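You operate a simulated robot arm through the tools that you are given. There is no shell and no other tool.

You are at the controls of a simulated robot arm. One attempt, no reset.

TASK
Share out the brass blocks on the top of the grey bench. At the end: the gold brass block marked "lines" from the top of the grey bench is on top of the grey square box; the gold brass block that says "plain" from the top of the grey bench is on the cream board; the gold brass block labelled "border" from the top of the grey bench is on top of the small red box; the blue spool is on the top of the brown plate; whatever was shut is shut again. Leave all else as you found it, and nothing knocked over.

The check looks at the end state, three seconds after you hand in, the way a careful person would. Anything else that was tipped, shoved, dropped, spilled or broken makes it a failure.

THE ROBOT
A 7-joint arm with a two-finger parallel gripper, fixed in place. Base frame: the origin is on the floor under the middle of its stand, x ahead of it, y to its left, z up; the work surface is at about z = 0.76. Lengths are in m, angles in degrees, forces in N, time in s.
It reaches about 1.247 m from its shoulder. Its first joint turns from -132.0 to 132.0 degrees. Payload 3.91 kg.
The tool frame sits at the grasp point between the pads (the TCP): z along the fingers, y along the line on which they close. The tips reach 0.03 m beyond it. The gripper opens to 0.11 m. The fingers are 0.02 m wide and 0.01 m thick; the gripper's body (0.048 by 0.112 m) begins 0.055 m behind the TCP.
Orientation is told as [roll, pitch, yaw] about the base's x, y, z axes, in that order, counted from this pose: with the fingers straight down and closing along the base's y, the tool's x points along the base's -x, its y along +y and its z along -z.

THE INTERFACE
- The arm moves only by the tool jog_arm. Its argument "increments" is a list that holds one entry, the list of rows, each a list of 7 numbers: the shift along the base's x, y, z in m, then the turn, a rotation vector about the base's x, y, z in degrees, then the finger opening in m, from 0 to 0.11. In form: [[[x, y, z, rx, ry, rz, claw], ...]]. A call has 1 to 20 rows; each row shifts and turns the commanded pose from where the row before left it. Rows are played at 5 a second. More than 0.05 m and 8.6 degrees between two rows, or a gripper value outside its range, and nothing of the call is played. Where a pose cannot be reached the arm comes as near as it can. A force on the tool above 40 N (or 10 N above the force at the start of the call, whichever is more), or a blocked arm, ends the call early, and 0.2 s more pass. Each finger travels about 0.108 m/s and halts on what it meets, pressing with about 30 N; the grip force reading is that of the motor and also rises with nothing between the fingers. The clock runs only during rows and for 0.2 s after the last one: add rows that do not move to give the fingers time. It gives the time, the measured TCP pose, the force on the tool (base axes), the opening and the grip force at its end, in the units of the frame above (readings bear some noise), with the torque about the TCP (base axes, N m) and any sound that the robot's microphone picked up, and new pictures: "pictures" is both (left out), scene, wrist or none.
- Cameras (640 x 400 px; columns grow to the right, rows downward): "scene" is fixed at [0.3894, 0.6417, 1.4849]; the picture's right is [0.21, 0.98, 0.00], its down [0.96, -0.21, -0.17] and it looks along [-0.17, 0.04, -0.99] (base axes); focal length 313 px, centre (320, 200). "wrist" rides on the gripper at [0.072, 0.017, -0.103] in the tool frame; the picture's right is [-0.23, 0.97, 0.00], its down [-0.76, -0.18, -0.62] and it looks along [-0.61, -0.14, 0.78] (tool axes); focal length 222 px, centre (320, 200). There is no depth. A picture from a camera that has moved, and an enlarged one, comes with that camera's place and axes in the base frame and with its lens. The place of the scene camera against the robot may be out by one fixed shift of up to 0.025 m in any direction.
- inspect(camera, box): a new picture of the part [left, top, right, bottom] of that camera's present view, enlarged. It takes no simulated time.
- finish_job(): hands the job in; it is judged then, once.

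Nothing tells you positions but the pictures and the camera data. Unless the task says otherwise, let go and move clear before handing in.

The tools are called after ">>>" as a command line: name --argument value ..., lists and objects as JSON in quotes. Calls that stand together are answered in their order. jog_arm: Moves the arm, as the interface text tells. Its arguments: {"type":"object","properties":{"increments":{"type":"array"},"pictures":{"type":"string","enum":["both","scene","wrist","none"]}},"required":["increments"]} The other tools are called the same way: inspect (camera, box) takes an enlarged picture of a part of a camera's view; finish_job () hands the job in.

At the start:

```text
clock: 0.0
ee_pos: [0.2587, 0.6471, 1.0454]
orientation: [0.0, -0.1, 0.0]
force: [0.2, -0.3, -0.3]
moment: [-0.01, -0.01, -0.04]
finger_gap: 0.1099
grip_force: 0.1
```

scene: 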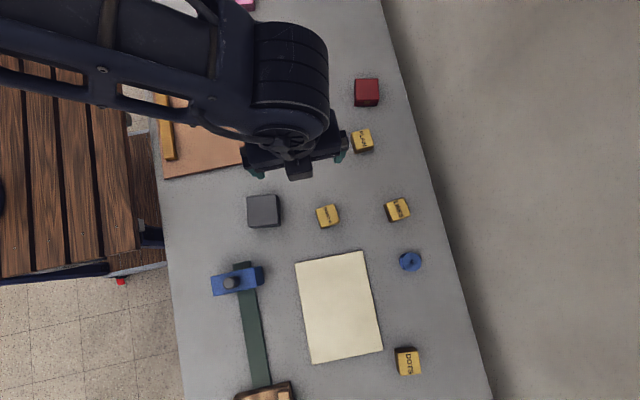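
wrist: 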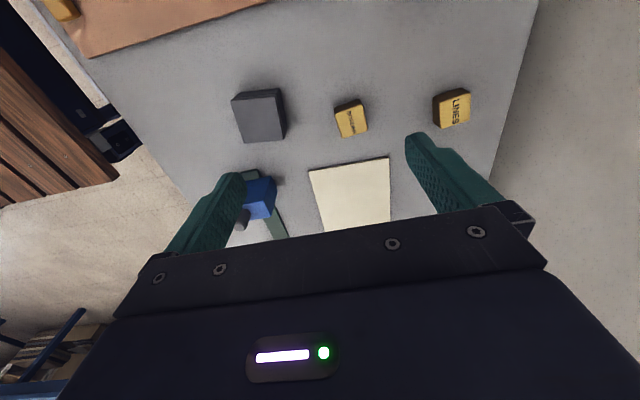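

I see a grey bench with several gold blocks, a grey box, a red box, a cream board, a blue spool, a slide-like green strip with a blue carriage, and a brown plate partly hidden by the arm. First I'll enlarge parts of the views to read the labels.

>>> inspect --camera "scene" --box '[300, 60, 460, 160]'

>>> inspect --camera "scene" --box '[300, 180, 460, 280]'

>>> inspect --camera "scene" --box '[180, 250, 340, 400]'

>>> inspect --camera "scene" --box '[100, 60, 260, 190]'

>>> inspect --camera "wrist" --box '[200, 60, 500, 240]'

```text
4.00 times, centred on (380, 110) of scene
camera zoom: at [0.3894, 0.6417, 1.4849], right [0.21, 0.98, 0.0], down [0.96, -0.21, -0.17], along [-0.17, 0.04, -0.99], focal length 1253 px, centre (80, 560)
```

zoom: 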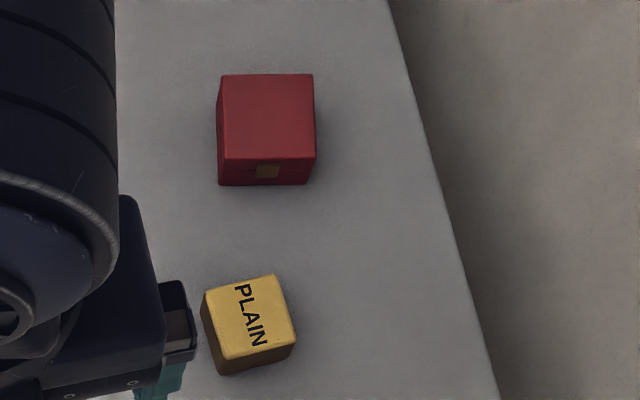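

```text
4.00 times, centred on (380, 230) of scene
camera zoom: at [0.3894, 0.6417, 1.4849], right [0.21, 0.98, 0.0], down [0.96, -0.21, -0.17], along [-0.17, 0.04, -0.99], focal length 1253 px, centre (80, 80)
```

zoom: 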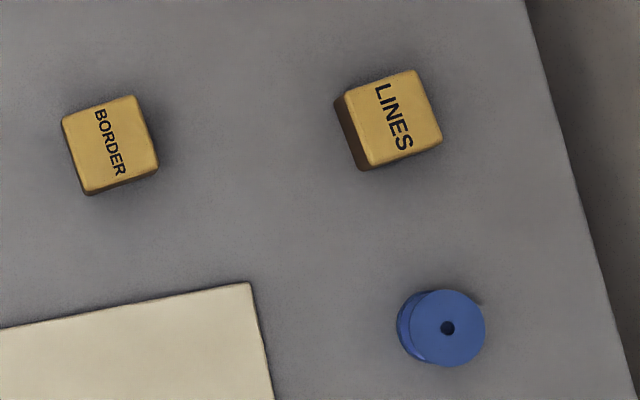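

```text
2.67 times, centred on (260, 325) of scene
camera zoom: at [0.3894, 0.6417, 1.4849], right [0.21, 0.98, 0.0], down [0.96, -0.21, -0.17], along [-0.17, 0.04, -0.99], focal length 836 px, centre (480, -133)
```

zoom: 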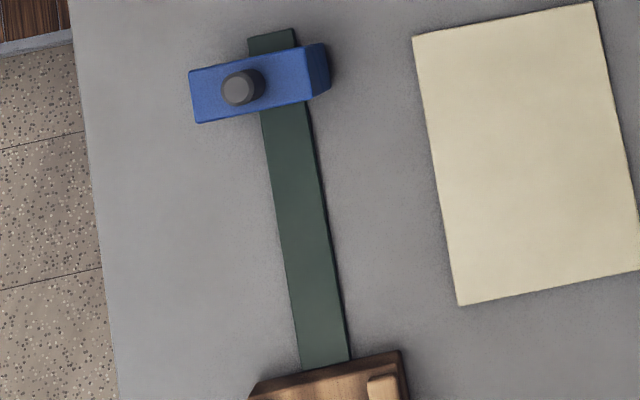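

```text
3.08 times, centred on (180, 125) of scene
camera zoom: at [0.3894, 0.6417, 1.4849], right [0.21, 0.98, 0.0], down [0.96, -0.21, -0.17], along [-0.17, 0.04, -0.99], focal length 964 px, centre (751, 431)
```

zoom: 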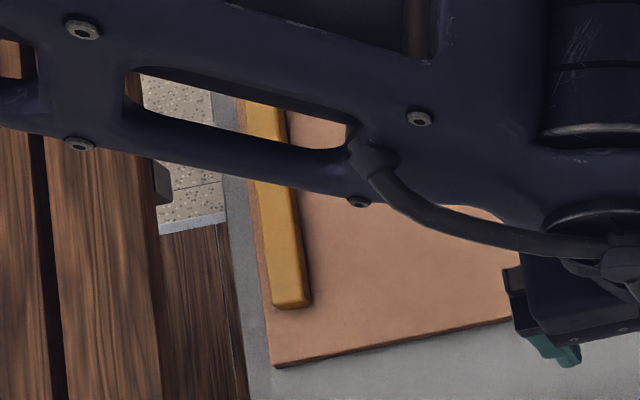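

```text
2.13 times, centred on (350, 150) of wrist
camera zoom: at [0.1868, 0.6637, 1.1495], right [0.23, 0.97, 0.0], down [0.76, -0.18, 0.62], along [0.61, -0.14, -0.78], focal length 474 px, centre (256, 307)
```

zoom: 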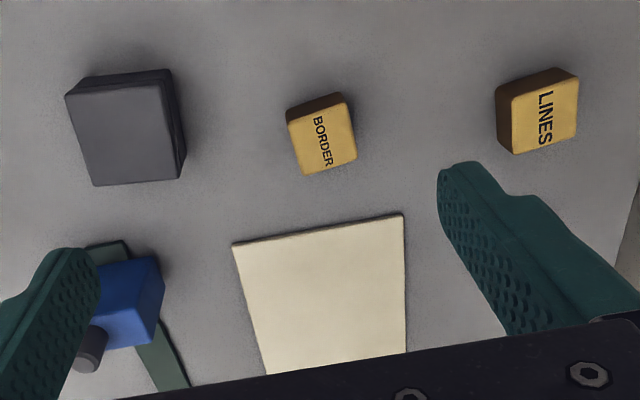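

The blocks read PLAIN, BORDER, LINES and DOTS. The arm hides part of the bench, probably including most of the brown plate, so I'll move it aside with the gripper high to see the rest.

>>> jog_arm --increments '[[[0.03, -0.03, 0.02, 0, 0, 0, 0.11], [0.03, -0.03, 0.02, 0, 0, 0, 0.11], [0.03, -0.03, 0.02, 0, 0, 0, 0.11], [0.03, -0.03, 0.0, 0, 0, 0, 0.11], [0.03, -0.03, 0.0, 0, 0, 0, 0.11], [0.03, -0.03, 0.0, 0, 0, 0, 0.11], [0.03, -0.03, 0.0, 0, 0, 0, 0.11], [0.03, -0.03, 0.0, 0, 0, 0, 0.11], [0.03, -0.03, 0.0, 0, 0, 0, 0.11], [0.03, -0.03, 0.0, 0, 0, 0, 0.11]]]' --pictures "both"

```text
clock: 2.2
ee_pos: [0.5591, 0.3464, 1.1063]
orientation: [0.0, 0.0, 0.0]
force: [-0.6, 0.6, -0.5]
moment: [0.01, -0.02, 0.03]
finger_gap: 0.1099
grip_force: 0.0
camera wrist: at [0.4857, 0.3633, 1.2094], right [0.23, 0.97, 0.0], down [0.76, -0.18, 0.62], along [0.61, -0.14, -0.78], focal length 222 px, centre (320, 200)
```

scene: 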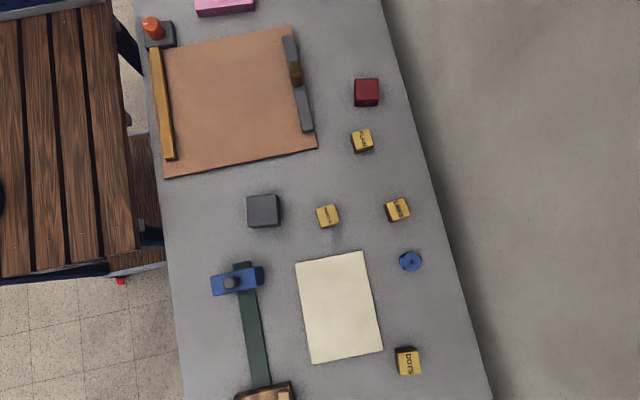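
wrist: 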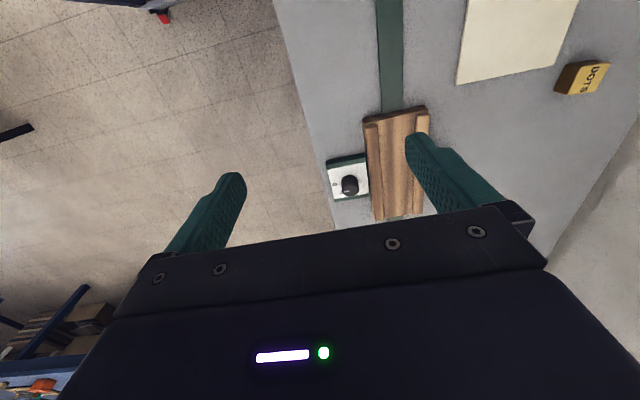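

With the arm aside, the brown plate shows clearly with two rails on it. There are also some devices: an orange knob, a blue carriage on a green rail, and a wooden piece with a dial. I'll zoom in on each.

>>> inspect --camera "scene" --box '[130, 0, 330, 190]'

>>> inspect --camera "scene" --box '[270, 20, 330, 150]'

>>> inspect --camera "wrist" --box '[300, 90, 460, 230]'

>>> inspect --camera "scene" --box '[230, 180, 350, 250]'

>>> inspect --camera "scene" --box '[380, 240, 440, 280]'

>>> inspect --camera "scene" --box '[340, 70, 400, 110]'

```text
2.11 times, centred on (230, 95) of scene
camera zoom: at [0.3894, 0.6417, 1.4849], right [0.21, 0.98, 0.0], down [0.96, -0.21, -0.17], along [-0.17, 0.04, -0.99], focal length 660 px, centre (510, 421)
```

zoom: 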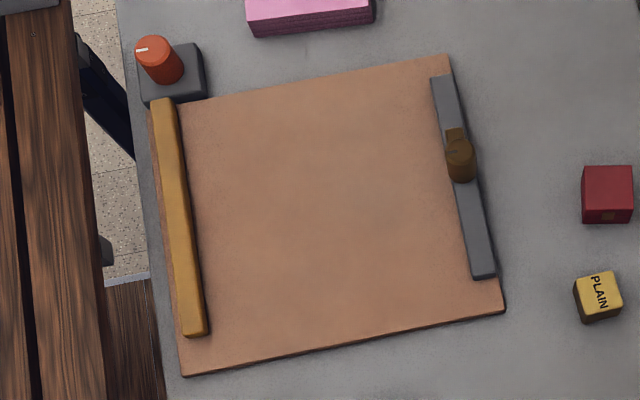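

```text
3.08 times, centred on (300, 85) of scene
camera zoom: at [0.3894, 0.6417, 1.4849], right [0.21, 0.98, 0.0], down [0.96, -0.21, -0.17], along [-0.17, 0.04, -0.99], focal length 964 px, centre (382, 554)
```

zoom: 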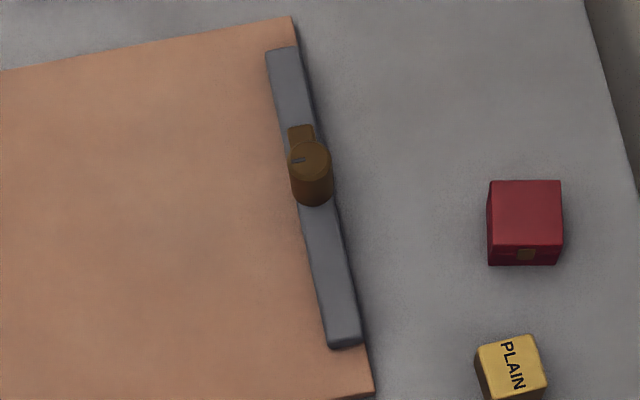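

```text
2.86 times, centred on (380, 160) of wrist
camera zoom: at [0.4857, 0.3633, 1.2094], right [0.23, 0.97, 0.0], down [0.76, -0.18, 0.62], along [0.61, -0.14, -0.78], focal length 635 px, centre (149, 314)
```

zoom: 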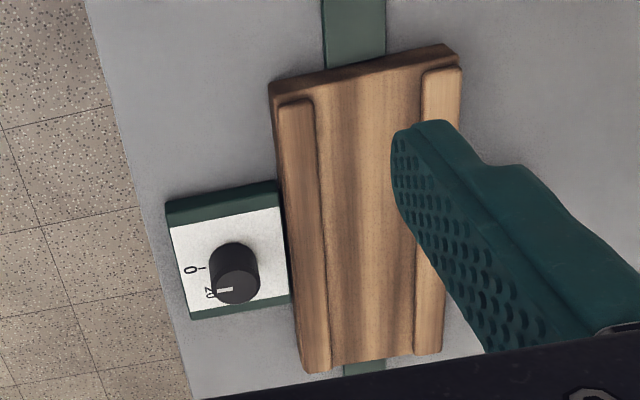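

```text
5.33 times, centred on (290, 215) of scene
camera zoom: at [0.3894, 0.6417, 1.4849], right [0.21, 0.98, 0.0], down [0.96, -0.21, -0.17], along [-0.17, 0.04, -0.99], focal length 1671 px, centre (480, 120)
```

zoom: 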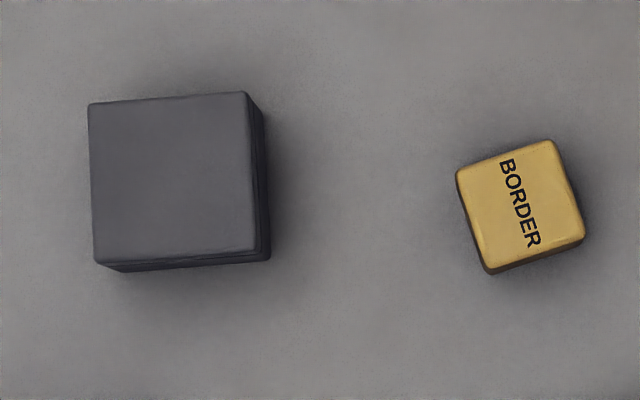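

```text
10.00 times, centred on (410, 260) of scene
camera zoom: at [0.3894, 0.6417, 1.4849], right [0.21, 0.98, 0.0], down [0.96, -0.21, -0.17], along [-0.17, 0.04, -0.99], focal length 3133 px, centre (-580, -400)
```

zoom: 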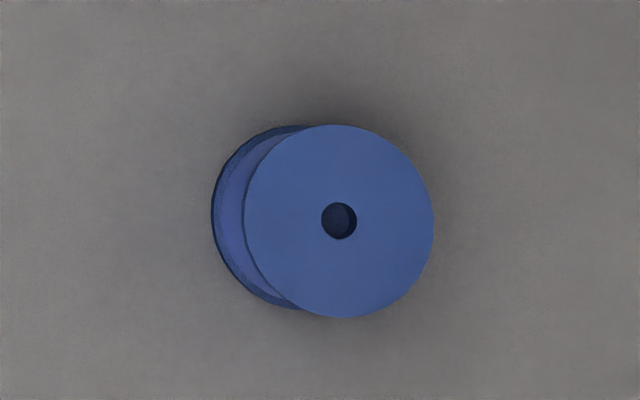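

```text
10.00 times, centred on (370, 90) of scene
camera zoom: at [0.3894, 0.6417, 1.4849], right [0.21, 0.98, 0.0], down [0.96, -0.21, -0.17], along [-0.17, 0.04, -0.99], focal length 3133 px, centre (-180, 1300)
```

zoom: 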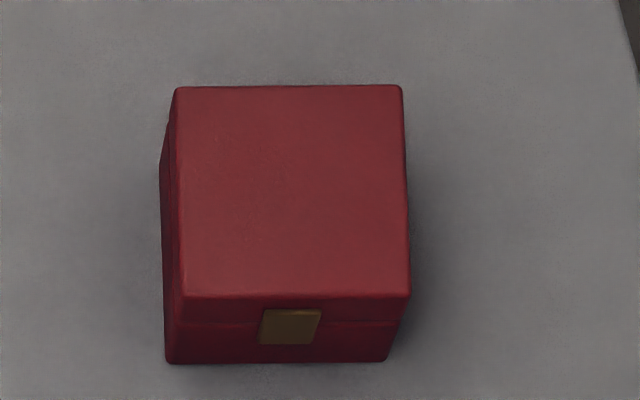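

The scene is clear: LINES, BORDER, PLAIN and the spool are free-standing, and the grey and red boxes look like lidded boxes that are shut. The brown plate is the large board with rails at the upper left. I take LINES to be near (0.335, 0.841), so I'll go above it for a close look.

>>> jog_arm --increments '[[[-0.0187, 0.0413, 0, 0, 0, 0.5, 0.09], [-0.0187, 0.0413, 0, 0, 0, 0.5, 0.09], [-0.0187, 0.0413, 0, 0, 0, 0.5, 0.09], [-0.0187, 0.0413, 0, 0, 0, 0.5, 0.09], [-0.0187, 0.0413, 0, 0, 0, 0.5, 0.09], [-0.0187, 0.0413, 0, 0, 0, 0.5, 0.09], [-0.0187, 0.0413, 0, 0, 0, 0.5, 0.09], [-0.0187, 0.0413, 0, 0, 0, 0.5, 0.09], [-0.0187, 0.0413, 0, 0, 0, 0.5, 0.09], [-0.0187, 0.0413, 0, 0, 0, 0.5, 0.09], [-0.0187, 0.0413, 0, 0, 0, 0.5, 0.09], [-0.0187, 0.0413, 0, 0, 0, 0.5, 0.09], [0, 0, -0.045, 0, 0, 0, 0.09], [0, 0, -0.045, 0, 0, 0, 0.09], [0, 0, -0.045, 0, 0, 0, 0.09], [0, 0, 0, 0, 0, 0, 0.09]]]' --pictures "both"

```text
clock: 5.6
ee_pos: [0.3363, 0.8419, 0.9698]
orientation: [0.1, 0.0, 5.9]
force: [0.8, -0.4, 0.2]
moment: [0.03, -0.03, 0.0]
finger_gap: 0.0901
grip_force: 0.2
camera wrist: at [0.2626, 0.8514, 1.0736], right [0.13, 0.99, 0.0], down [0.78, -0.1, 0.62], along [0.62, -0.08, -0.78], focal length 222 px, centre (320, 200)
```

scene: 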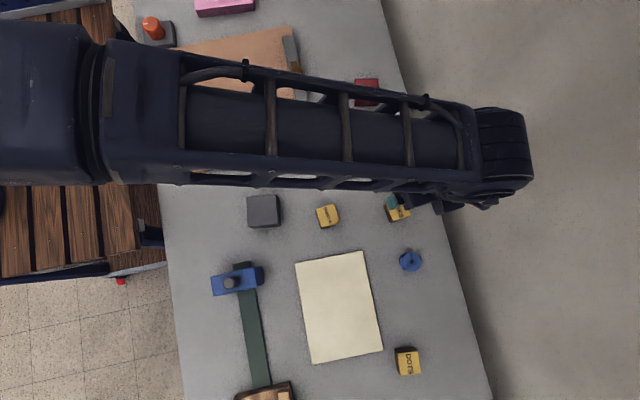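
wrist: 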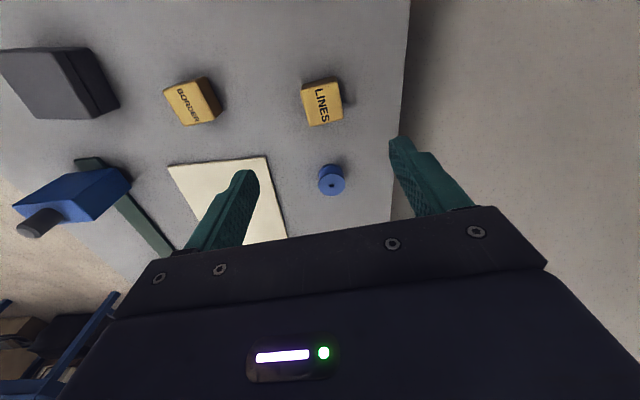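

I'm above LINES now, and it sits roughly between the fingers in the wrist view. I'll zoom in to measure it.

>>> inspect --camera "wrist" --box '[280, 60, 380, 210]'

>>> inspect --camera "wrist" --box '[0, 30, 240, 180]'

```text
2.67 times, centred on (330, 135) of wrist
camera zoom: at [0.2626, 0.8514, 1.0736], right [0.13, 0.99, 0.0], down [0.78, -0.1, 0.62], along [0.62, -0.08, -0.78], focal length 592 px, centre (293, 373)
```

zoom: 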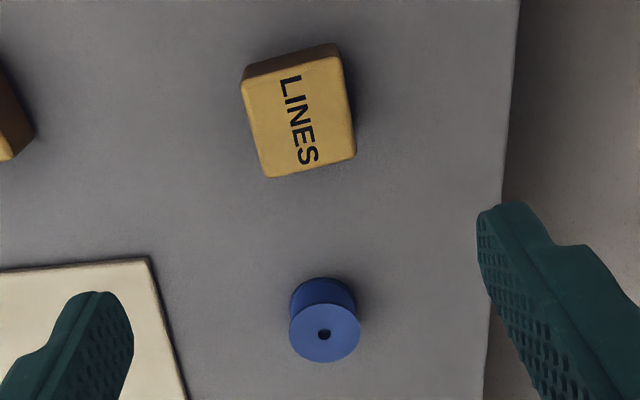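

```text
2.67 times, centred on (120, 105) of wrist
camera zoom: at [0.2626, 0.8514, 1.0736], right [0.13, 0.99, 0.0], down [0.78, -0.1, 0.62], along [0.62, -0.08, -0.78], focal length 592 px, centre (853, 453)
```

zoom: 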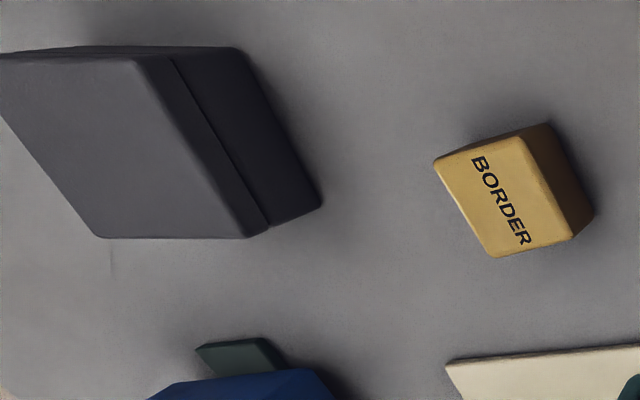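

LINES measures about 0.041 m square, centred near (0.339, 0.846) with a yaw of about 7.5°. I'll align with it and descend partway, then check before closing.

>>> jog_arm --increments '[[[0.0027, 0.0037, -0.03, 0, 0, 1.6, 0.09], [0, 0, -0.035, 0, 0, 0, 0.08], [0, 0, -0.035, 0, 0, 0, 0.08], [0, 0, -0.03, 0, 0, 0, 0.08], [0, 0, 0, 0, 0, 0, 0.08]]]' --pictures "both"

```text
clock: 6.8
ee_pos: [0.3381, 0.8469, 0.8411]
orientation: [0.0, 0.0, 7.5]
force: [0.3, -0.1, 0.1]
moment: [-0.01, 0.02, -0.02]
finger_gap: 0.0799
grip_force: 0.1
camera wrist: at [0.2636, 0.8535, 0.9438], right [0.1, 1.0, 0.0], down [0.78, -0.08, 0.62], along [0.62, -0.06, -0.78], focal length 222 px, centre (320, 200)
```

scene: 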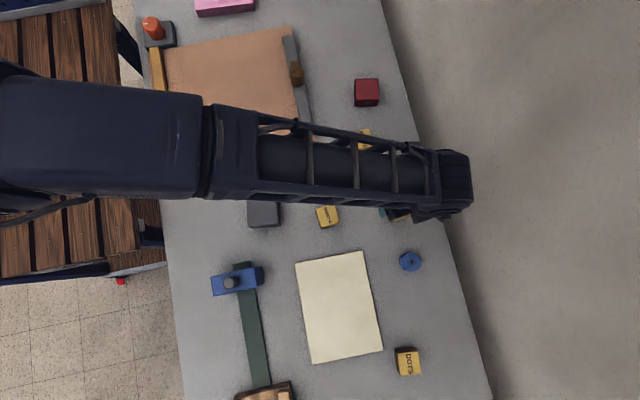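
wrist: 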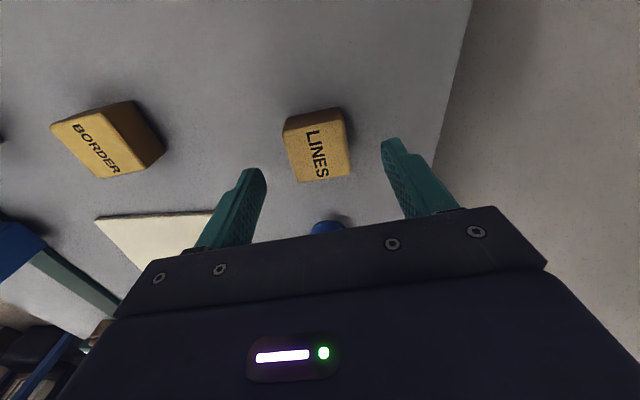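

>>> inspect --camera "wrist" --box '[270, 95, 390, 195]'

```text
4.00 times, centred on (330, 145) of wrist
camera zoom: at [0.2636, 0.8535, 0.9438], right [0.1, 1.0, 0.0], down [0.78, -0.08, 0.62], along [0.62, -0.06, -0.78], focal length 888 px, centre (280, 420)
```

zoom: 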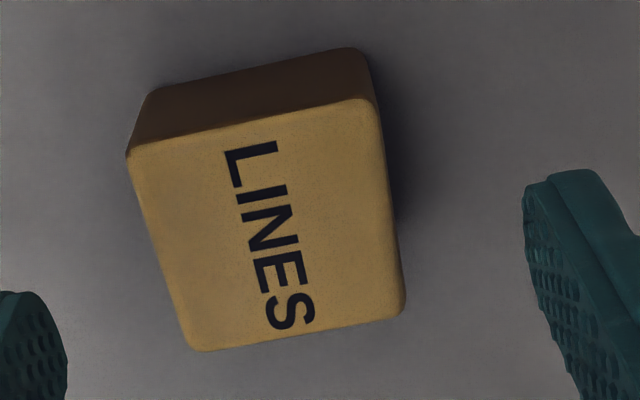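

LINES looks to be about 0.042 m square and 0.03 m tall, with its top near z = 0.79 and its centre near (0.340, 0.845). I'll descend until the tips are just above the bench, then close.

>>> jog_arm --increments '[[[0.002, -0.001, -0.022, 0, 0, 0, 0.08], [0, 0, -0.022, 0, 0, 0, 0.08], [0, 0, 0, 0, 0, 0, 0.08], [0, 0, 0, 0, 0, 0, 0.03], [0, 0, 0, 0, 0, 0, 0.03], [0, 0, 0, 0, 0, 0, 0.03], [0, 0, 0, 0, 0, 0, 0.03]]]' --pictures "wrist"

```text
clock: 8.4
ee_pos: [0.3397, 0.8458, 0.7977]
orientation: [0.0, -0.1, 7.6]
force: [0.9, 0.4, 0.0]
moment: [0.04, 0.01, -0.03]
finger_gap: 0.046
grip_force: 29.5
camera wrist: at [0.2656, 0.8521, 0.9001], right [0.1, 1.0, 0.0], down [0.78, -0.08, 0.62], along [0.62, -0.06, -0.78], focal length 222 px, centre (320, 200)
```

wrist: 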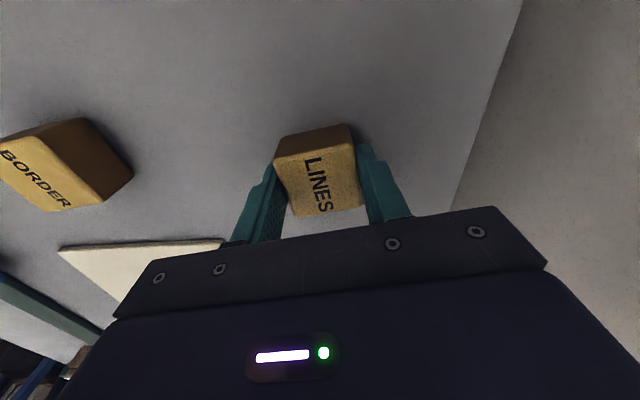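

The gripper closed on LINES at a 0.046 m gap with about 30 N. I'll lift it and check the hold.

>>> jog_arm --increments '[[[0, 0, 0.015, 0, 0, 0, 0.03], [0, 0, 0.03, 0, 0, 0, 0.03], [0, 0, 0.04, 0, 0, 0, 0.03], [0, 0, 0.045, 0, 0, 0, 0.03], [0, 0, 0, 0, 0, 0, 0.03]]]' --pictures "both"

>>> inspect --camera "wrist" --box '[220, 90, 420, 240]'

>>> inspect --camera "scene" --box '[230, 170, 430, 290]'

```text
clock: 9.6
ee_pos: [0.3381, 0.8444, 0.9256]
orientation: [0.0, -0.1, 7.7]
force: [-1.0, 0.4, -6.0]
moment: [-0.03, -0.01, -0.01]
finger_gap: 0.0456
grip_force: 29.8
camera wrist: at [0.2649, 0.852, 1.0295], right [0.1, 1.0, 0.0], down [0.78, -0.08, 0.62], along [0.62, -0.06, -0.78], focal length 222 px, centre (320, 200)
```

scene: 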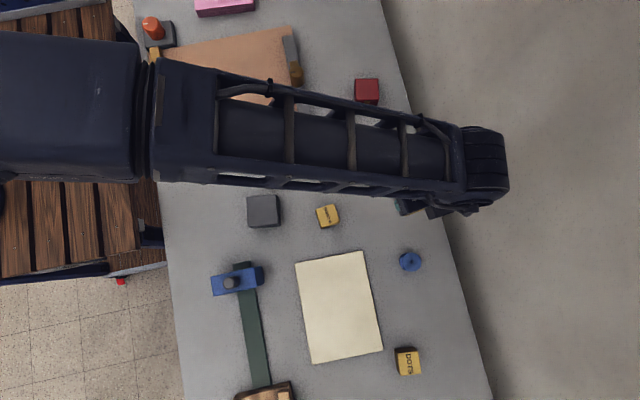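
wrist: 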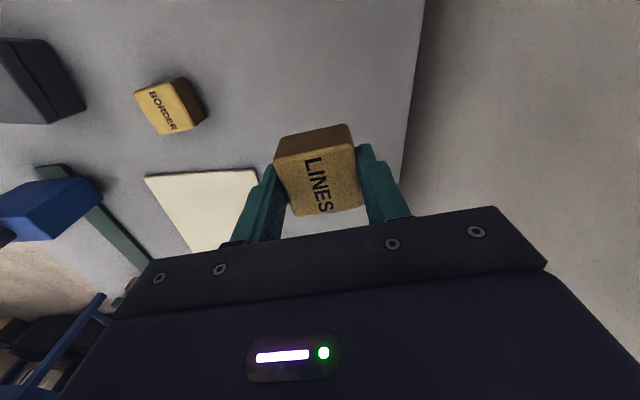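

```text
2.67 times, centred on (320, 165) of wrist
camera zoom: at [0.2649, 0.852, 1.0295], right [0.1, 1.0, 0.0], down [0.78, -0.08, 0.62], along [0.62, -0.06, -0.78], focal length 592 px, centre (320, 293)
```

zoom: 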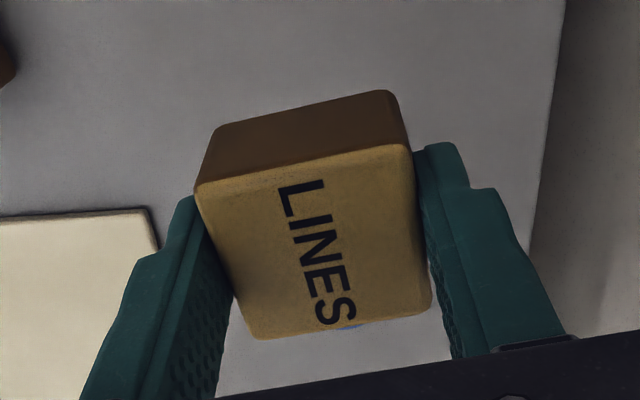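

```text
3.20 times, centred on (330, 230) of scene
camera zoom: at [0.3894, 0.6417, 1.4849], right [0.21, 0.98, 0.0], down [0.96, -0.21, -0.17], along [-0.17, 0.04, -0.99], focal length 1003 px, centre (288, 104)
```

zoom: 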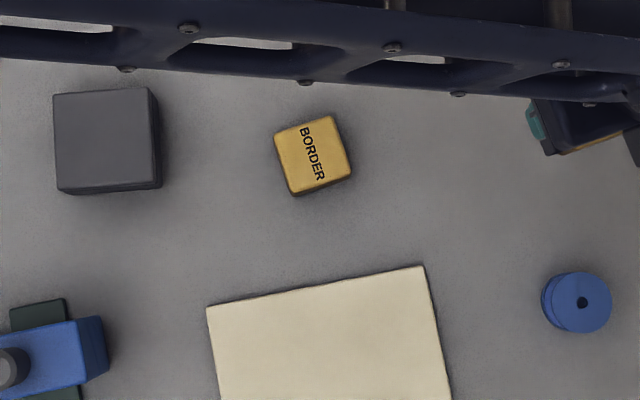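

LINES is securely held, with its bottom about 0.04 m below the TCP. The grey box is near (0.279, 0.549) with its top at about z = 0.807. I'll travel toward it, turning to match its yaw of about -8.6°, and take a look before placing.

>>> jog_arm --increments '[[[0.001, -0.0423, 0.004, 0, 0, -2.33, 0.03], [0.001, -0.0423, 0.004, 0, 0, -2.33, 0.03], [0.001, -0.0423, 0.004, 0, 0, -2.33, 0.03], [0.001, -0.0423, 0.004, 0, 0, -2.33, 0.03], [0.001, -0.0423, 0.004, 0, 0, -2.33, 0.03], [0.001, -0.0423, 0.004, 0, 0, -2.33, 0.03], [0.001, -0.0423, 0.004, 0, 0, -2.33, 0.03], [0, 0, 0, 0, 0, 0, 0.03]]]' --pictures "both"

>>> inspect --camera "wrist" --box '[220, 40, 420, 220]'

```text
clock: 11.4
ee_pos: [0.3466, 0.5487, 0.9561]
orientation: [0.0, 0.1, -8.8]
force: [1.0, -0.1, -5.6]
moment: [-0.04, 0.01, 0.02]
finger_gap: 0.0457
grip_force: 30.1
camera wrist: at [0.2778, 0.5759, 1.0593], right [0.37, 0.93, 0.0], down [0.73, -0.29, 0.62], along [0.58, -0.23, -0.78], focal length 222 px, centre (320, 200)
```

scene: 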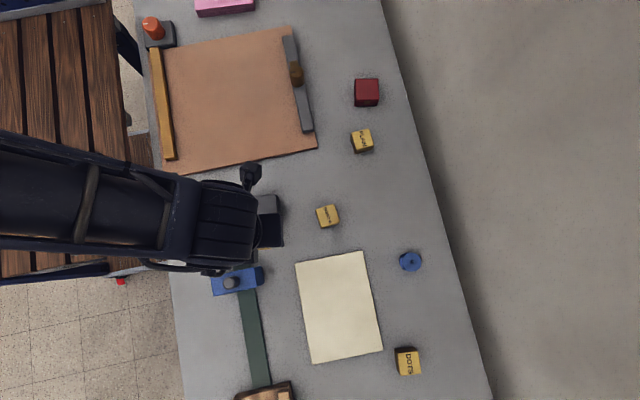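
wrist: 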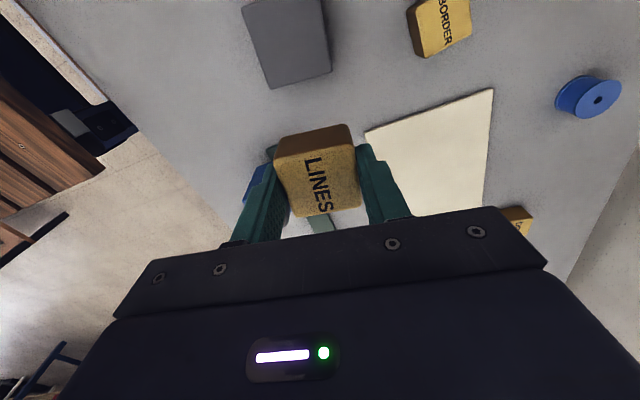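

```text
2.22 times, centred on (320, 130) of wrist
camera zoom: at [0.2778, 0.5759, 1.0593], right [0.37, 0.93, 0.0], down [0.73, -0.29, 0.62], along [0.58, -0.23, -0.78], focal length 494 px, centre (320, 356)
```

zoom: 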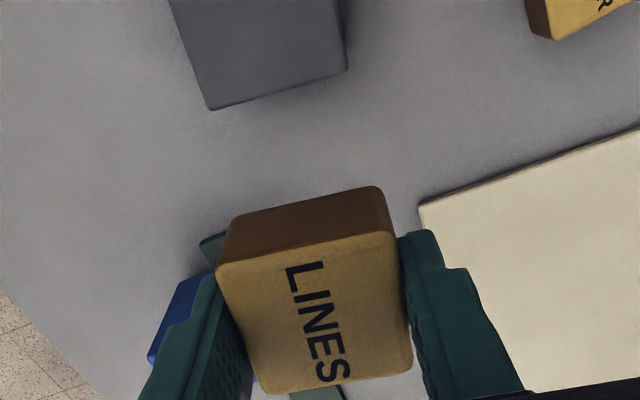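

The grey box is about 0.066 m square, centred near (0.280, 0.546), and its lid is shut. I'll move over its centre and come down close to the top.

>>> jog_arm --increments '[[[-0.035, -0.001, 0, 0, 0, 0.3, 0.03], [-0.034, -0.001, 0, 0, 0, 0.3, 0.03], [0, 0, -0.03, 0, 0, 0, 0.03], [0, 0, -0.03, 0, 0, 0, 0.03], [0, 0, -0.03, 0, 0, 0, 0.03], [0, 0, 0, 0, 0, 0, 0.03]]]' --pictures "both"

>>> inspect --camera "wrist" --box '[220, 60, 420, 220]'

>>> inspect --camera "scene" --box '[200, 150, 330, 270]'

```text
clock: 12.8
ee_pos: [0.2768, 0.5475, 0.8657]
orientation: [-0.1, 0.0, -8.2]
force: [-0.9, -0.8, -5.2]
moment: [0.0, -0.01, 0.01]
finger_gap: 0.046
grip_force: 30.5
camera wrist: at [0.208, 0.5744, 0.9686], right [0.36, 0.93, 0.0], down [0.73, -0.28, 0.62], along [0.58, -0.23, -0.78], focal length 222 px, centre (320, 200)
```

scene: 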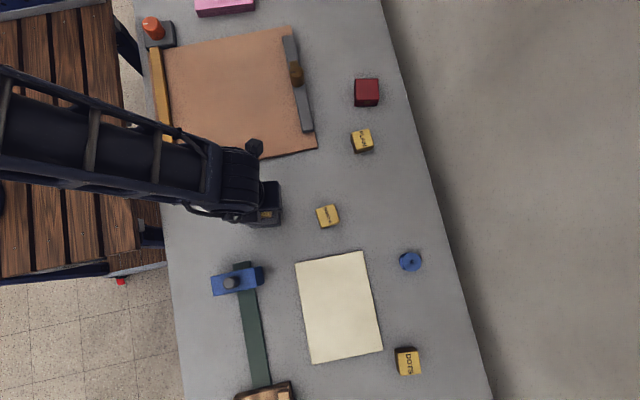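
wrist: 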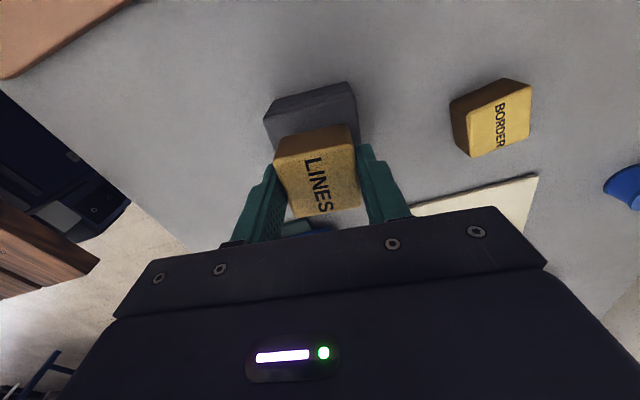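

```text
2.50 times, centred on (320, 140) of wrist
camera zoom: at [0.208, 0.5744, 0.9686], right [0.36, 0.93, 0.0], down [0.73, -0.28, 0.62], along [0.58, -0.23, -0.78], focal length 555 px, centre (320, 350)
```

zoom: 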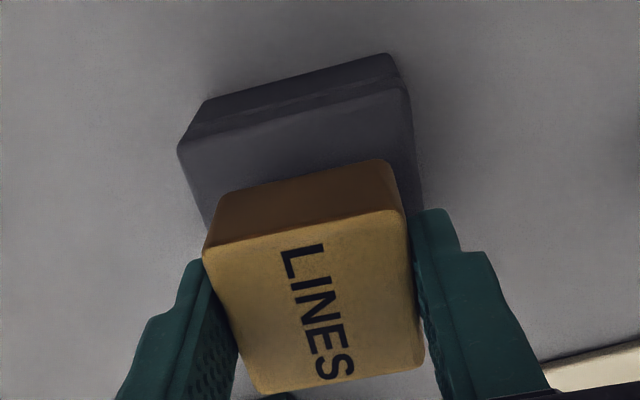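

```text
3.33 times, centred on (265, 210) of scene
camera zoom: at [0.3894, 0.6417, 1.4849], right [0.21, 0.98, 0.0], down [0.96, -0.21, -0.17], along [-0.17, 0.04, -0.99], focal length 1044 px, centre (503, 167)
```

zoom: 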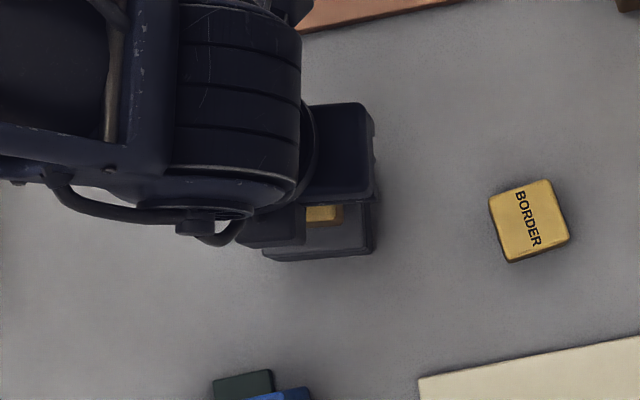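

The block hangs centred over the grey box to within 2–3 mm, and the box top is at about z = 0.809. I'll ease it down in small steps while watching the force.

>>> jog_arm --increments '[[[0.001, -0.002, -0.006, 0, 0, 0, 0.03], [0, 0, -0.004, 0, 0, 0, 0.03], [0, 0, -0.002, 0, 0, 0, 0.03], [0, 0, 0, 0, 0, 0, 0.03]]]' --pictures "none"

```text
clock: 13.8
ee_pos: [0.2778, 0.5463, 0.8535]
orientation: [-0.1, 0.0, -8.2]
force: [0.2, 0.3, -5.5]
moment: [0.0, 0.04, 0.01]
finger_gap: 0.046
grip_force: 30.2
```

>>> jog_arm --increments '[[[0, 0, -0.0015, 0, 0, 0, 0.03], [0, 0, -0.0015, 0, 0, 0, 0.03], [0, 0, 0, 0, 0, 0, 0.03]]]' --pictures "none"

```text
clock: 14.6
ee_pos: [0.2788, 0.5435, 0.8502]
orientation: [0.0, 0.0, -8.1]
force: [0.0, 0.5, -5.5]
moment: [0.0, 0.0, 0.0]
finger_gap: 0.046
grip_force: 29.8
```

>>> jog_arm --increments '[[[0, 0, -0.0015, 0, 0, 0, 0.03], [0, 0, -0.0015, 0, 0, 0, 0.03], [0, 0, 0, 0, 0, 0, 0.03]]]' --pictures "wrist"

>>> inspect --camera "wrist" --box '[240, 60, 400, 220]'

```text
clock: 15.4
ee_pos: [0.2787, 0.5446, 0.847]
orientation: [0.0, 0.0, -8.2]
force: [0.1, -0.4, -4.1]
moment: [0.01, 0.01, -0.01]
finger_gap: 0.0458
grip_force: 29.9
camera wrist: at [0.2094, 0.5718, 0.9501], right [0.36, 0.93, 0.0], down [0.73, -0.28, 0.62], along [0.58, -0.23, -0.78], focal length 222 px, centre (320, 200)
```

wrist: 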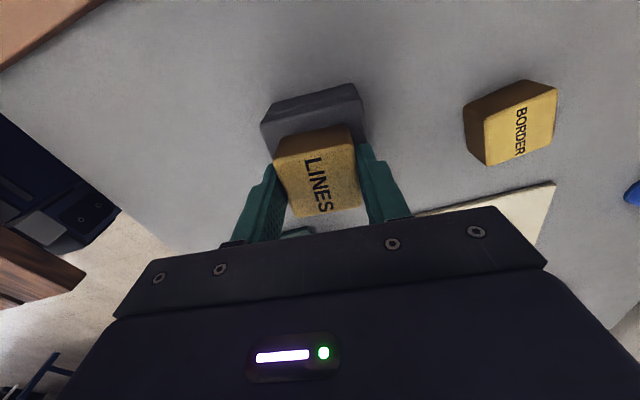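

```text
2.50 times, centred on (320, 140) of wrist
camera zoom: at [0.2094, 0.5718, 0.9501], right [0.36, 0.93, 0.0], down [0.73, -0.28, 0.62], along [0.58, -0.23, -0.78], focal length 555 px, centre (320, 350)
```

zoom: 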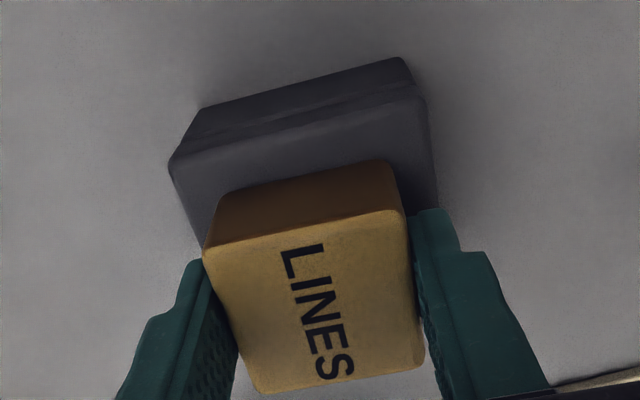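

The vertical force is starting to ease, so contact is close. I'll make another small step down.

>>> jog_arm --increments '[[[0, 0, -0.001, 0, 0, 0, 0.03], [0, 0, 0, 0, 0, 0, 0.03], [0, 0, 0, 0, 0, 0, 0.03]]]' --pictures "none"

```text
clock: 16.2
ee_pos: [0.278, 0.5444, 0.8476]
orientation: [0.0, 0.0, -8.2]
force: [1.6, -1.8, 16.1]
moment: [-0.24, -0.06, 0.01]
finger_gap: 0.0458
grip_force: 29.8
```

The block is in contact with the box top, with the force reading +16 N. I'll raise about 0.5 mm to ease the pressure, then open.

>>> jog_arm --increments '[[[0, 0, 0.0006, 0, 0, 0, 0.03], [0, 0, 0, 0, 0, 0, 0.05], [0, 0, 0, 0, 0, 0, 0.06], [0, 0, 0, 0, 0, 0, 0.07], [0, 0, 0, 0, 0, 0, 0.075], [0, 0, 0.02, 0, 0, 0, 0.075], [0, 0, 0.04, 0, 0, 0, 0.075], [0, 0, 0.045, 0, 0, 0, 0.075], [0, 0, 0.04, 0, 0, 0, 0.075], [0, 0, 0, 0, 0, 0, 0.075]]]' --pictures "both"

>>> inspect --camera "wrist" --box '[220, 40, 420, 200]'

```text
clock: 18.4
ee_pos: [0.2774, 0.5452, 0.9918]
orientation: [0.0, 0.1, -8.1]
force: [-0.2, 0.3, -0.4]
moment: [0.01, 0.0, 0.01]
finger_gap: 0.0752
grip_force: 0.0
camera wrist: at [0.2089, 0.572, 1.0954], right [0.36, 0.93, 0.0], down [0.73, -0.28, 0.62], along [0.58, -0.23, -0.78], focal length 222 px, centre (320, 200)
```

scene: 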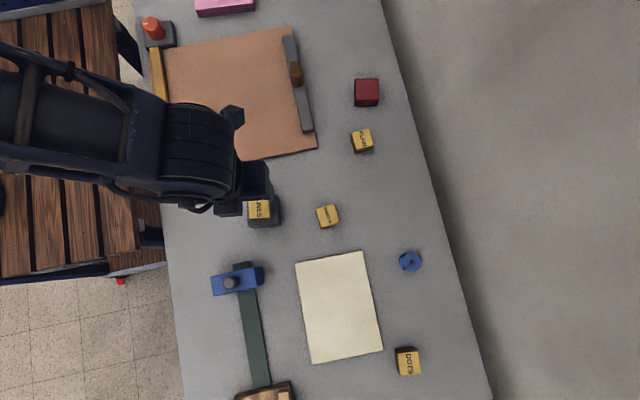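
wrist: 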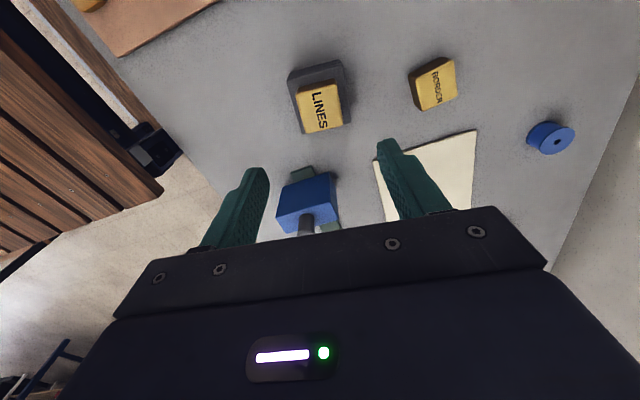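

```text
2.50 times, centred on (320, 120) of wrist
camera zoom: at [0.2089, 0.572, 1.0954], right [0.36, 0.93, 0.0], down [0.73, -0.28, 0.62], along [0.58, -0.23, -0.78], focal length 555 px, centre (320, 400)
```

zoom: 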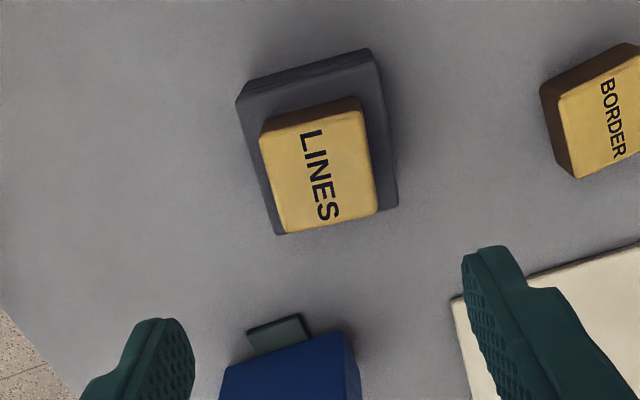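

LINES rests centred on the grey box. Next is PLAIN, which I estimate near (0.16, 0.805), so I'll move above it.

>>> jog_arm --increments '[[[-0.0168, 0.0369, 0, 0, 0, 1.6, 0.09], [-0.0168, 0.0369, 0, 0, 0, 1.6, 0.09], [-0.0168, 0.0369, 0, 0, 0, 1.6, 0.09], [-0.0168, 0.0369, 0, 0, 0, 1.6, 0.09], [-0.0168, 0.0369, 0, 0, 0, 1.6, 0.09], [-0.0168, 0.0369, 0, 0, 0, 1.6, 0.09], [-0.0168, 0.0369, 0, 0, 0, 1.6, 0.09], [0, 0, -0.03, 0, 0, 0, 0.09], [0, 0, 0, 0, 0, 0, 0.09]]]' --pictures "both"

>>> inspect --camera "wrist" --box '[220, 0, 420, 160]'

>>> inspect --camera "scene" --box '[220, 170, 360, 260]'

```text
clock: 20.4
ee_pos: [0.1608, 0.8038, 0.9621]
orientation: [0.0, 0.0, 3.1]
force: [-0.1, -0.7, 0.4]
moment: [-0.01, 0.0, 0.03]
finger_gap: 0.0899
grip_force: 0.0
camera wrist: at [0.0876, 0.8155, 1.0657], right [0.18, 0.98, 0.0], down [0.77, -0.14, 0.62], along [0.61, -0.11, -0.78], focal length 222 px, centre (320, 200)
```

scene: 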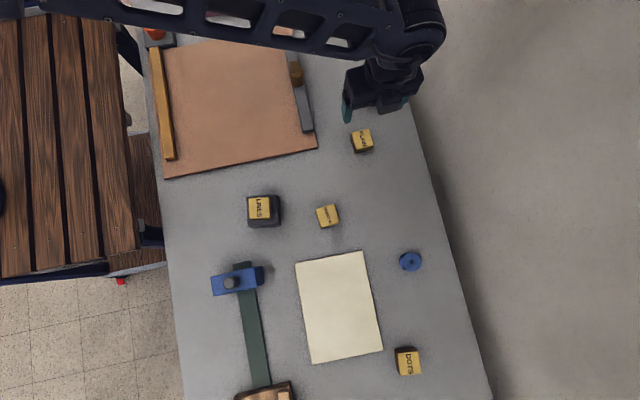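
wrist: 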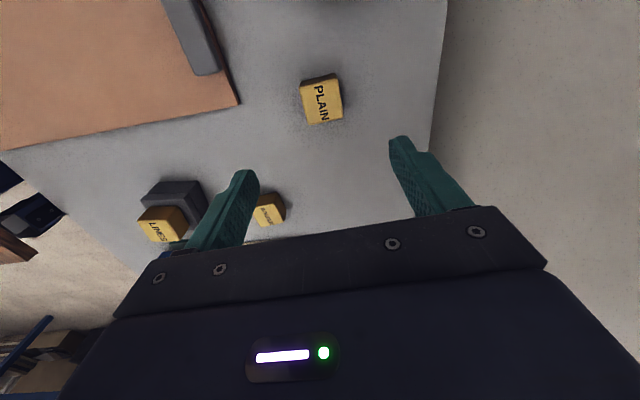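

```text
2.50 times, centred on (320, 80) of wrist
camera zoom: at [0.0876, 0.8155, 1.0657], right [0.18, 0.98, 0.0], down [0.77, -0.14, 0.62], along [0.61, -0.11, -0.78], focal length 555 px, centre (320, 500)
```

zoom: 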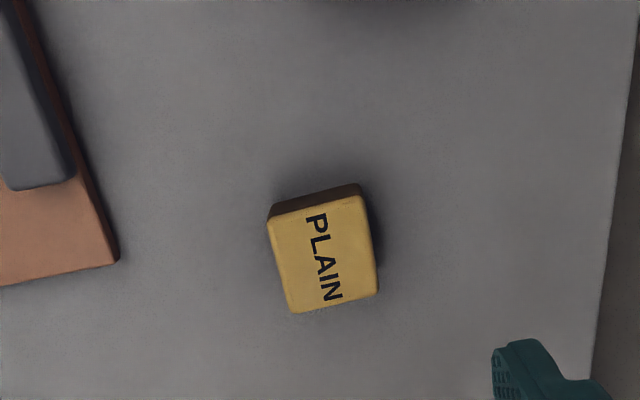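

```text
4.44 times, centred on (290, 215) of scene
camera zoom: at [0.3894, 0.6417, 1.4849], right [0.21, 0.98, 0.0], down [0.96, -0.21, -0.17], along [-0.17, 0.04, -0.99], focal length 1393 px, centre (453, 133)
```

zoom: 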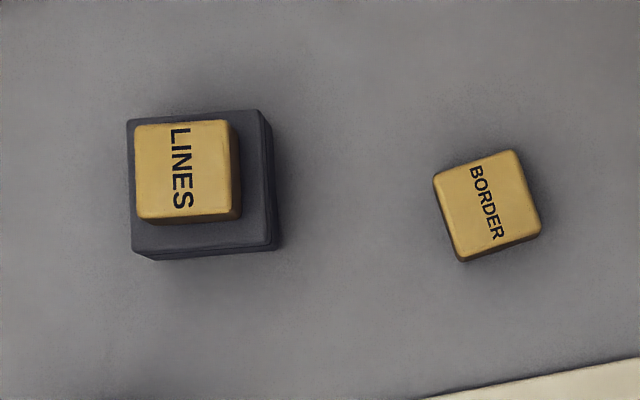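

PLAIN is centred near (0.162, 0.805) at a yaw of about 3°, nearly right under the gripper. I'll descend and grasp it the same way.

>>> jog_arm --increments '[[[0.001, 0.001, -0.04, 0, 0, 0, 0.085], [0, 0, -0.045, 0, 0, 0, 0.08], [0, 0, -0.04, 0, 0, 0, 0.08], [0, 0, -0.025, 0, 0, 0, 0.08], [0, 0, -0.0145, 0, 0, 0, 0.08], [0, 0, 0, 0, 0, 0, 0.08]]]' --pictures "wrist"

```text
clock: 21.8
ee_pos: [0.1627, 0.8045, 0.7976]
orientation: [0.0, -0.1, 3.0]
force: [0.4, -0.8, -0.4]
moment: [0.0, -0.01, 0.0]
finger_gap: 0.0798
grip_force: 0.1
camera wrist: at [0.0884, 0.8176, 0.9003], right [0.18, 0.98, 0.0], down [0.77, -0.14, 0.62], along [0.61, -0.11, -0.78], focal length 222 px, centre (320, 200)
```

wrist: 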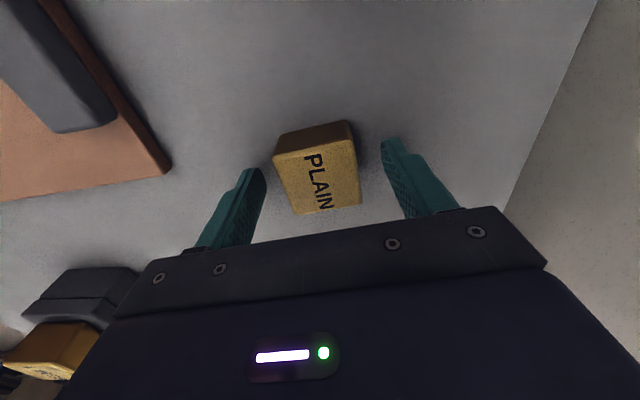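

PLAIN sits between the fingers. I'll close and lift.

>>> jog_arm --increments '[[[0, 0, 0, 0, 0, 0, 0.03], [0, 0, 0, 0, 0, 0, 0.03], [0, 0, 0, 0, 0, 0, 0.03], [0, 0, 0.015, 0, 0, 0, 0.03], [0, 0, 0.03, 0, 0, 0, 0.03], [0, 0, 0.045, 0, 0, 0, 0.03], [0, 0, 0.045, 0, 0, 0, 0.03], [0, 0, 0, 0, 0, 0, 0.03]]]' --pictures "both"

>>> inspect --camera "wrist" --box '[220, 90, 420, 240]'

```text
clock: 23.6
ee_pos: [0.1622, 0.8041, 0.9329]
orientation: [0.1, 0.0, 3.0]
force: [0.3, 0.0, -5.3]
moment: [0.06, -0.02, 0.01]
finger_gap: 0.0459
grip_force: 29.9
camera wrist: at [0.089, 0.8179, 1.036], right [0.18, 0.98, 0.0], down [0.77, -0.14, 0.62], along [0.61, -0.11, -0.78], focal length 222 px, centre (320, 200)
```

scene: 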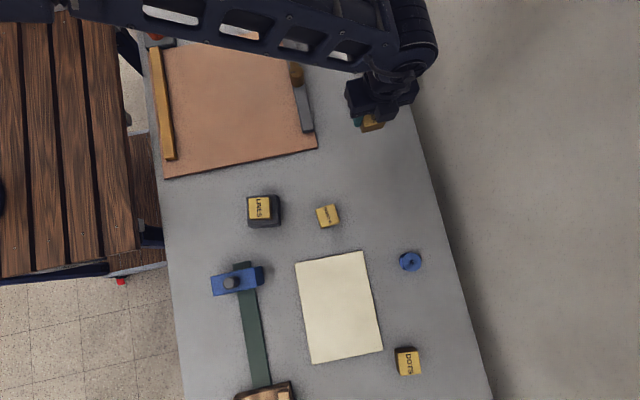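
wrist: 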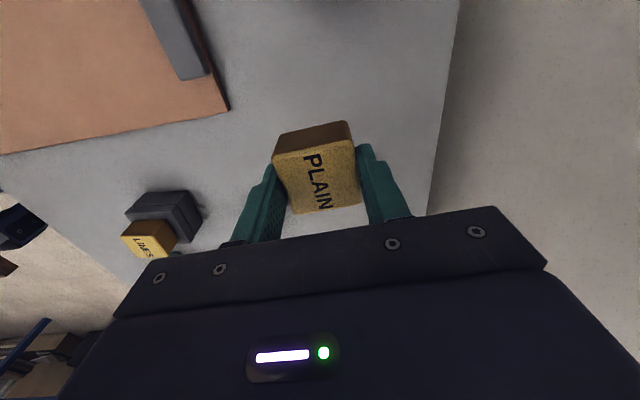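

```text
2.67 times, centred on (320, 165) of wrist
camera zoom: at [0.089, 0.8179, 1.036], right [0.18, 0.98, 0.0], down [0.77, -0.14, 0.62], along [0.61, -0.11, -0.78], focal length 592 px, centre (320, 293)
```

zoom: 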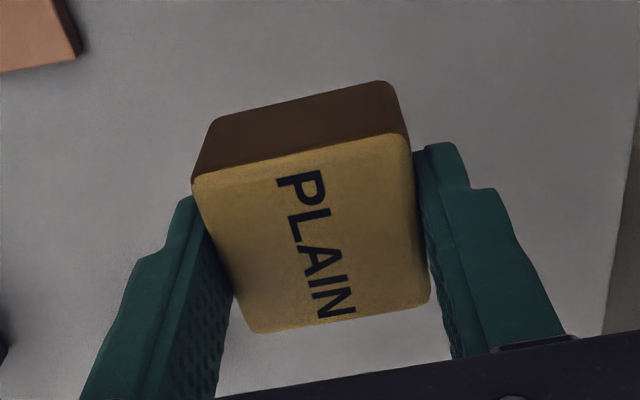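

PLAIN is held. I'll carry it over the cream board, centred near (0.52, 0.665).

>>> jog_arm --increments '[[[0.0397, -0.0154, 0, 0, 0, -0.4, 0.03], [0.0397, -0.0154, 0, 0, 0, -0.4, 0.03], [0.0397, -0.0154, 0, 0, 0, -0.4, 0.03], [0.0397, -0.0154, 0, 0, 0, -0.4, 0.03], [0.0397, -0.0154, 0, 0, 0, -0.4, 0.03], [0.0397, -0.0154, 0, 0, 0, -0.4, 0.03], [0.0397, -0.0154, 0, 0, 0, -0.4, 0.03], [0.0397, -0.0154, 0, 0, 0, -0.4, 0.03], [0.0397, -0.0154, 0, 0, 0, -0.4, 0.03], [0, 0, -0.04, 0, 0, 0, 0.03], [0, 0, 0, 0, 0, 0, 0.03]]]' --pictures "both"

>>> inspect --camera "wrist" --box '[200, 0, 440, 240]'

```text
clock: 26.0
ee_pos: [0.5194, 0.6666, 0.8928]
orientation: [0.0, 0.1, -0.7]
force: [-0.3, -0.2, -6.0]
moment: [-0.01, 0.03, -0.01]
finger_gap: 0.0458
grip_force: 30.4
camera wrist: at [0.4474, 0.6845, 0.9958], right [0.24, 0.97, 0.0], down [0.76, -0.19, 0.62], along [0.61, -0.15, -0.78], focal length 222 px, centre (320, 200)
```

scene: 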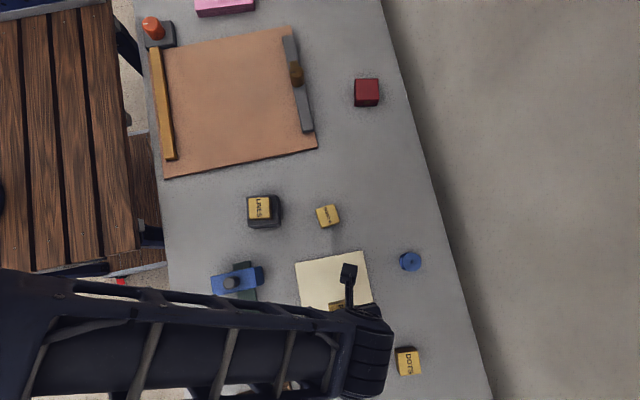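
wrist: 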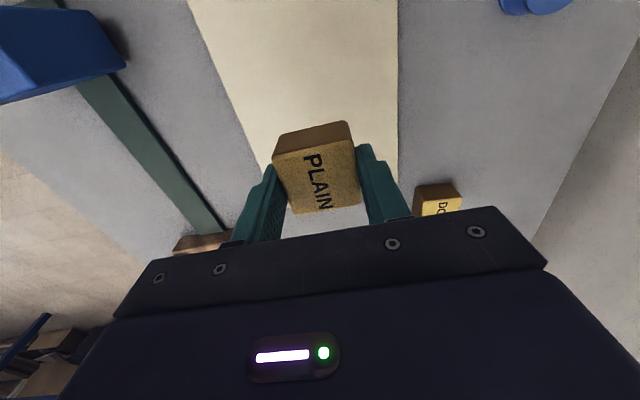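

```text
1.67 times, centred on (320, 120) of wrist
camera zoom: at [0.4474, 0.6845, 0.9958], right [0.24, 0.97, 0.0], down [0.76, -0.19, 0.62], along [0.61, -0.15, -0.78], focal length 370 px, centre (320, 333)
```

zoom: 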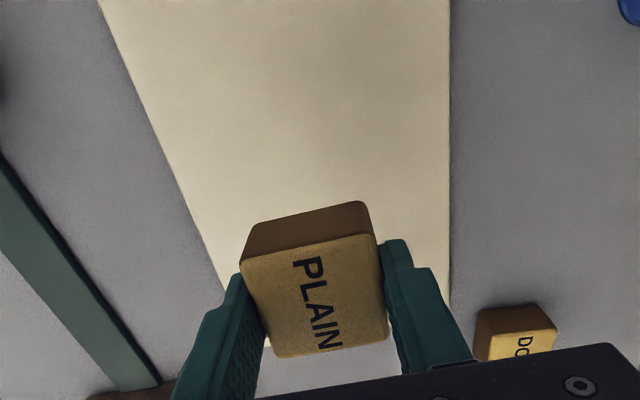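

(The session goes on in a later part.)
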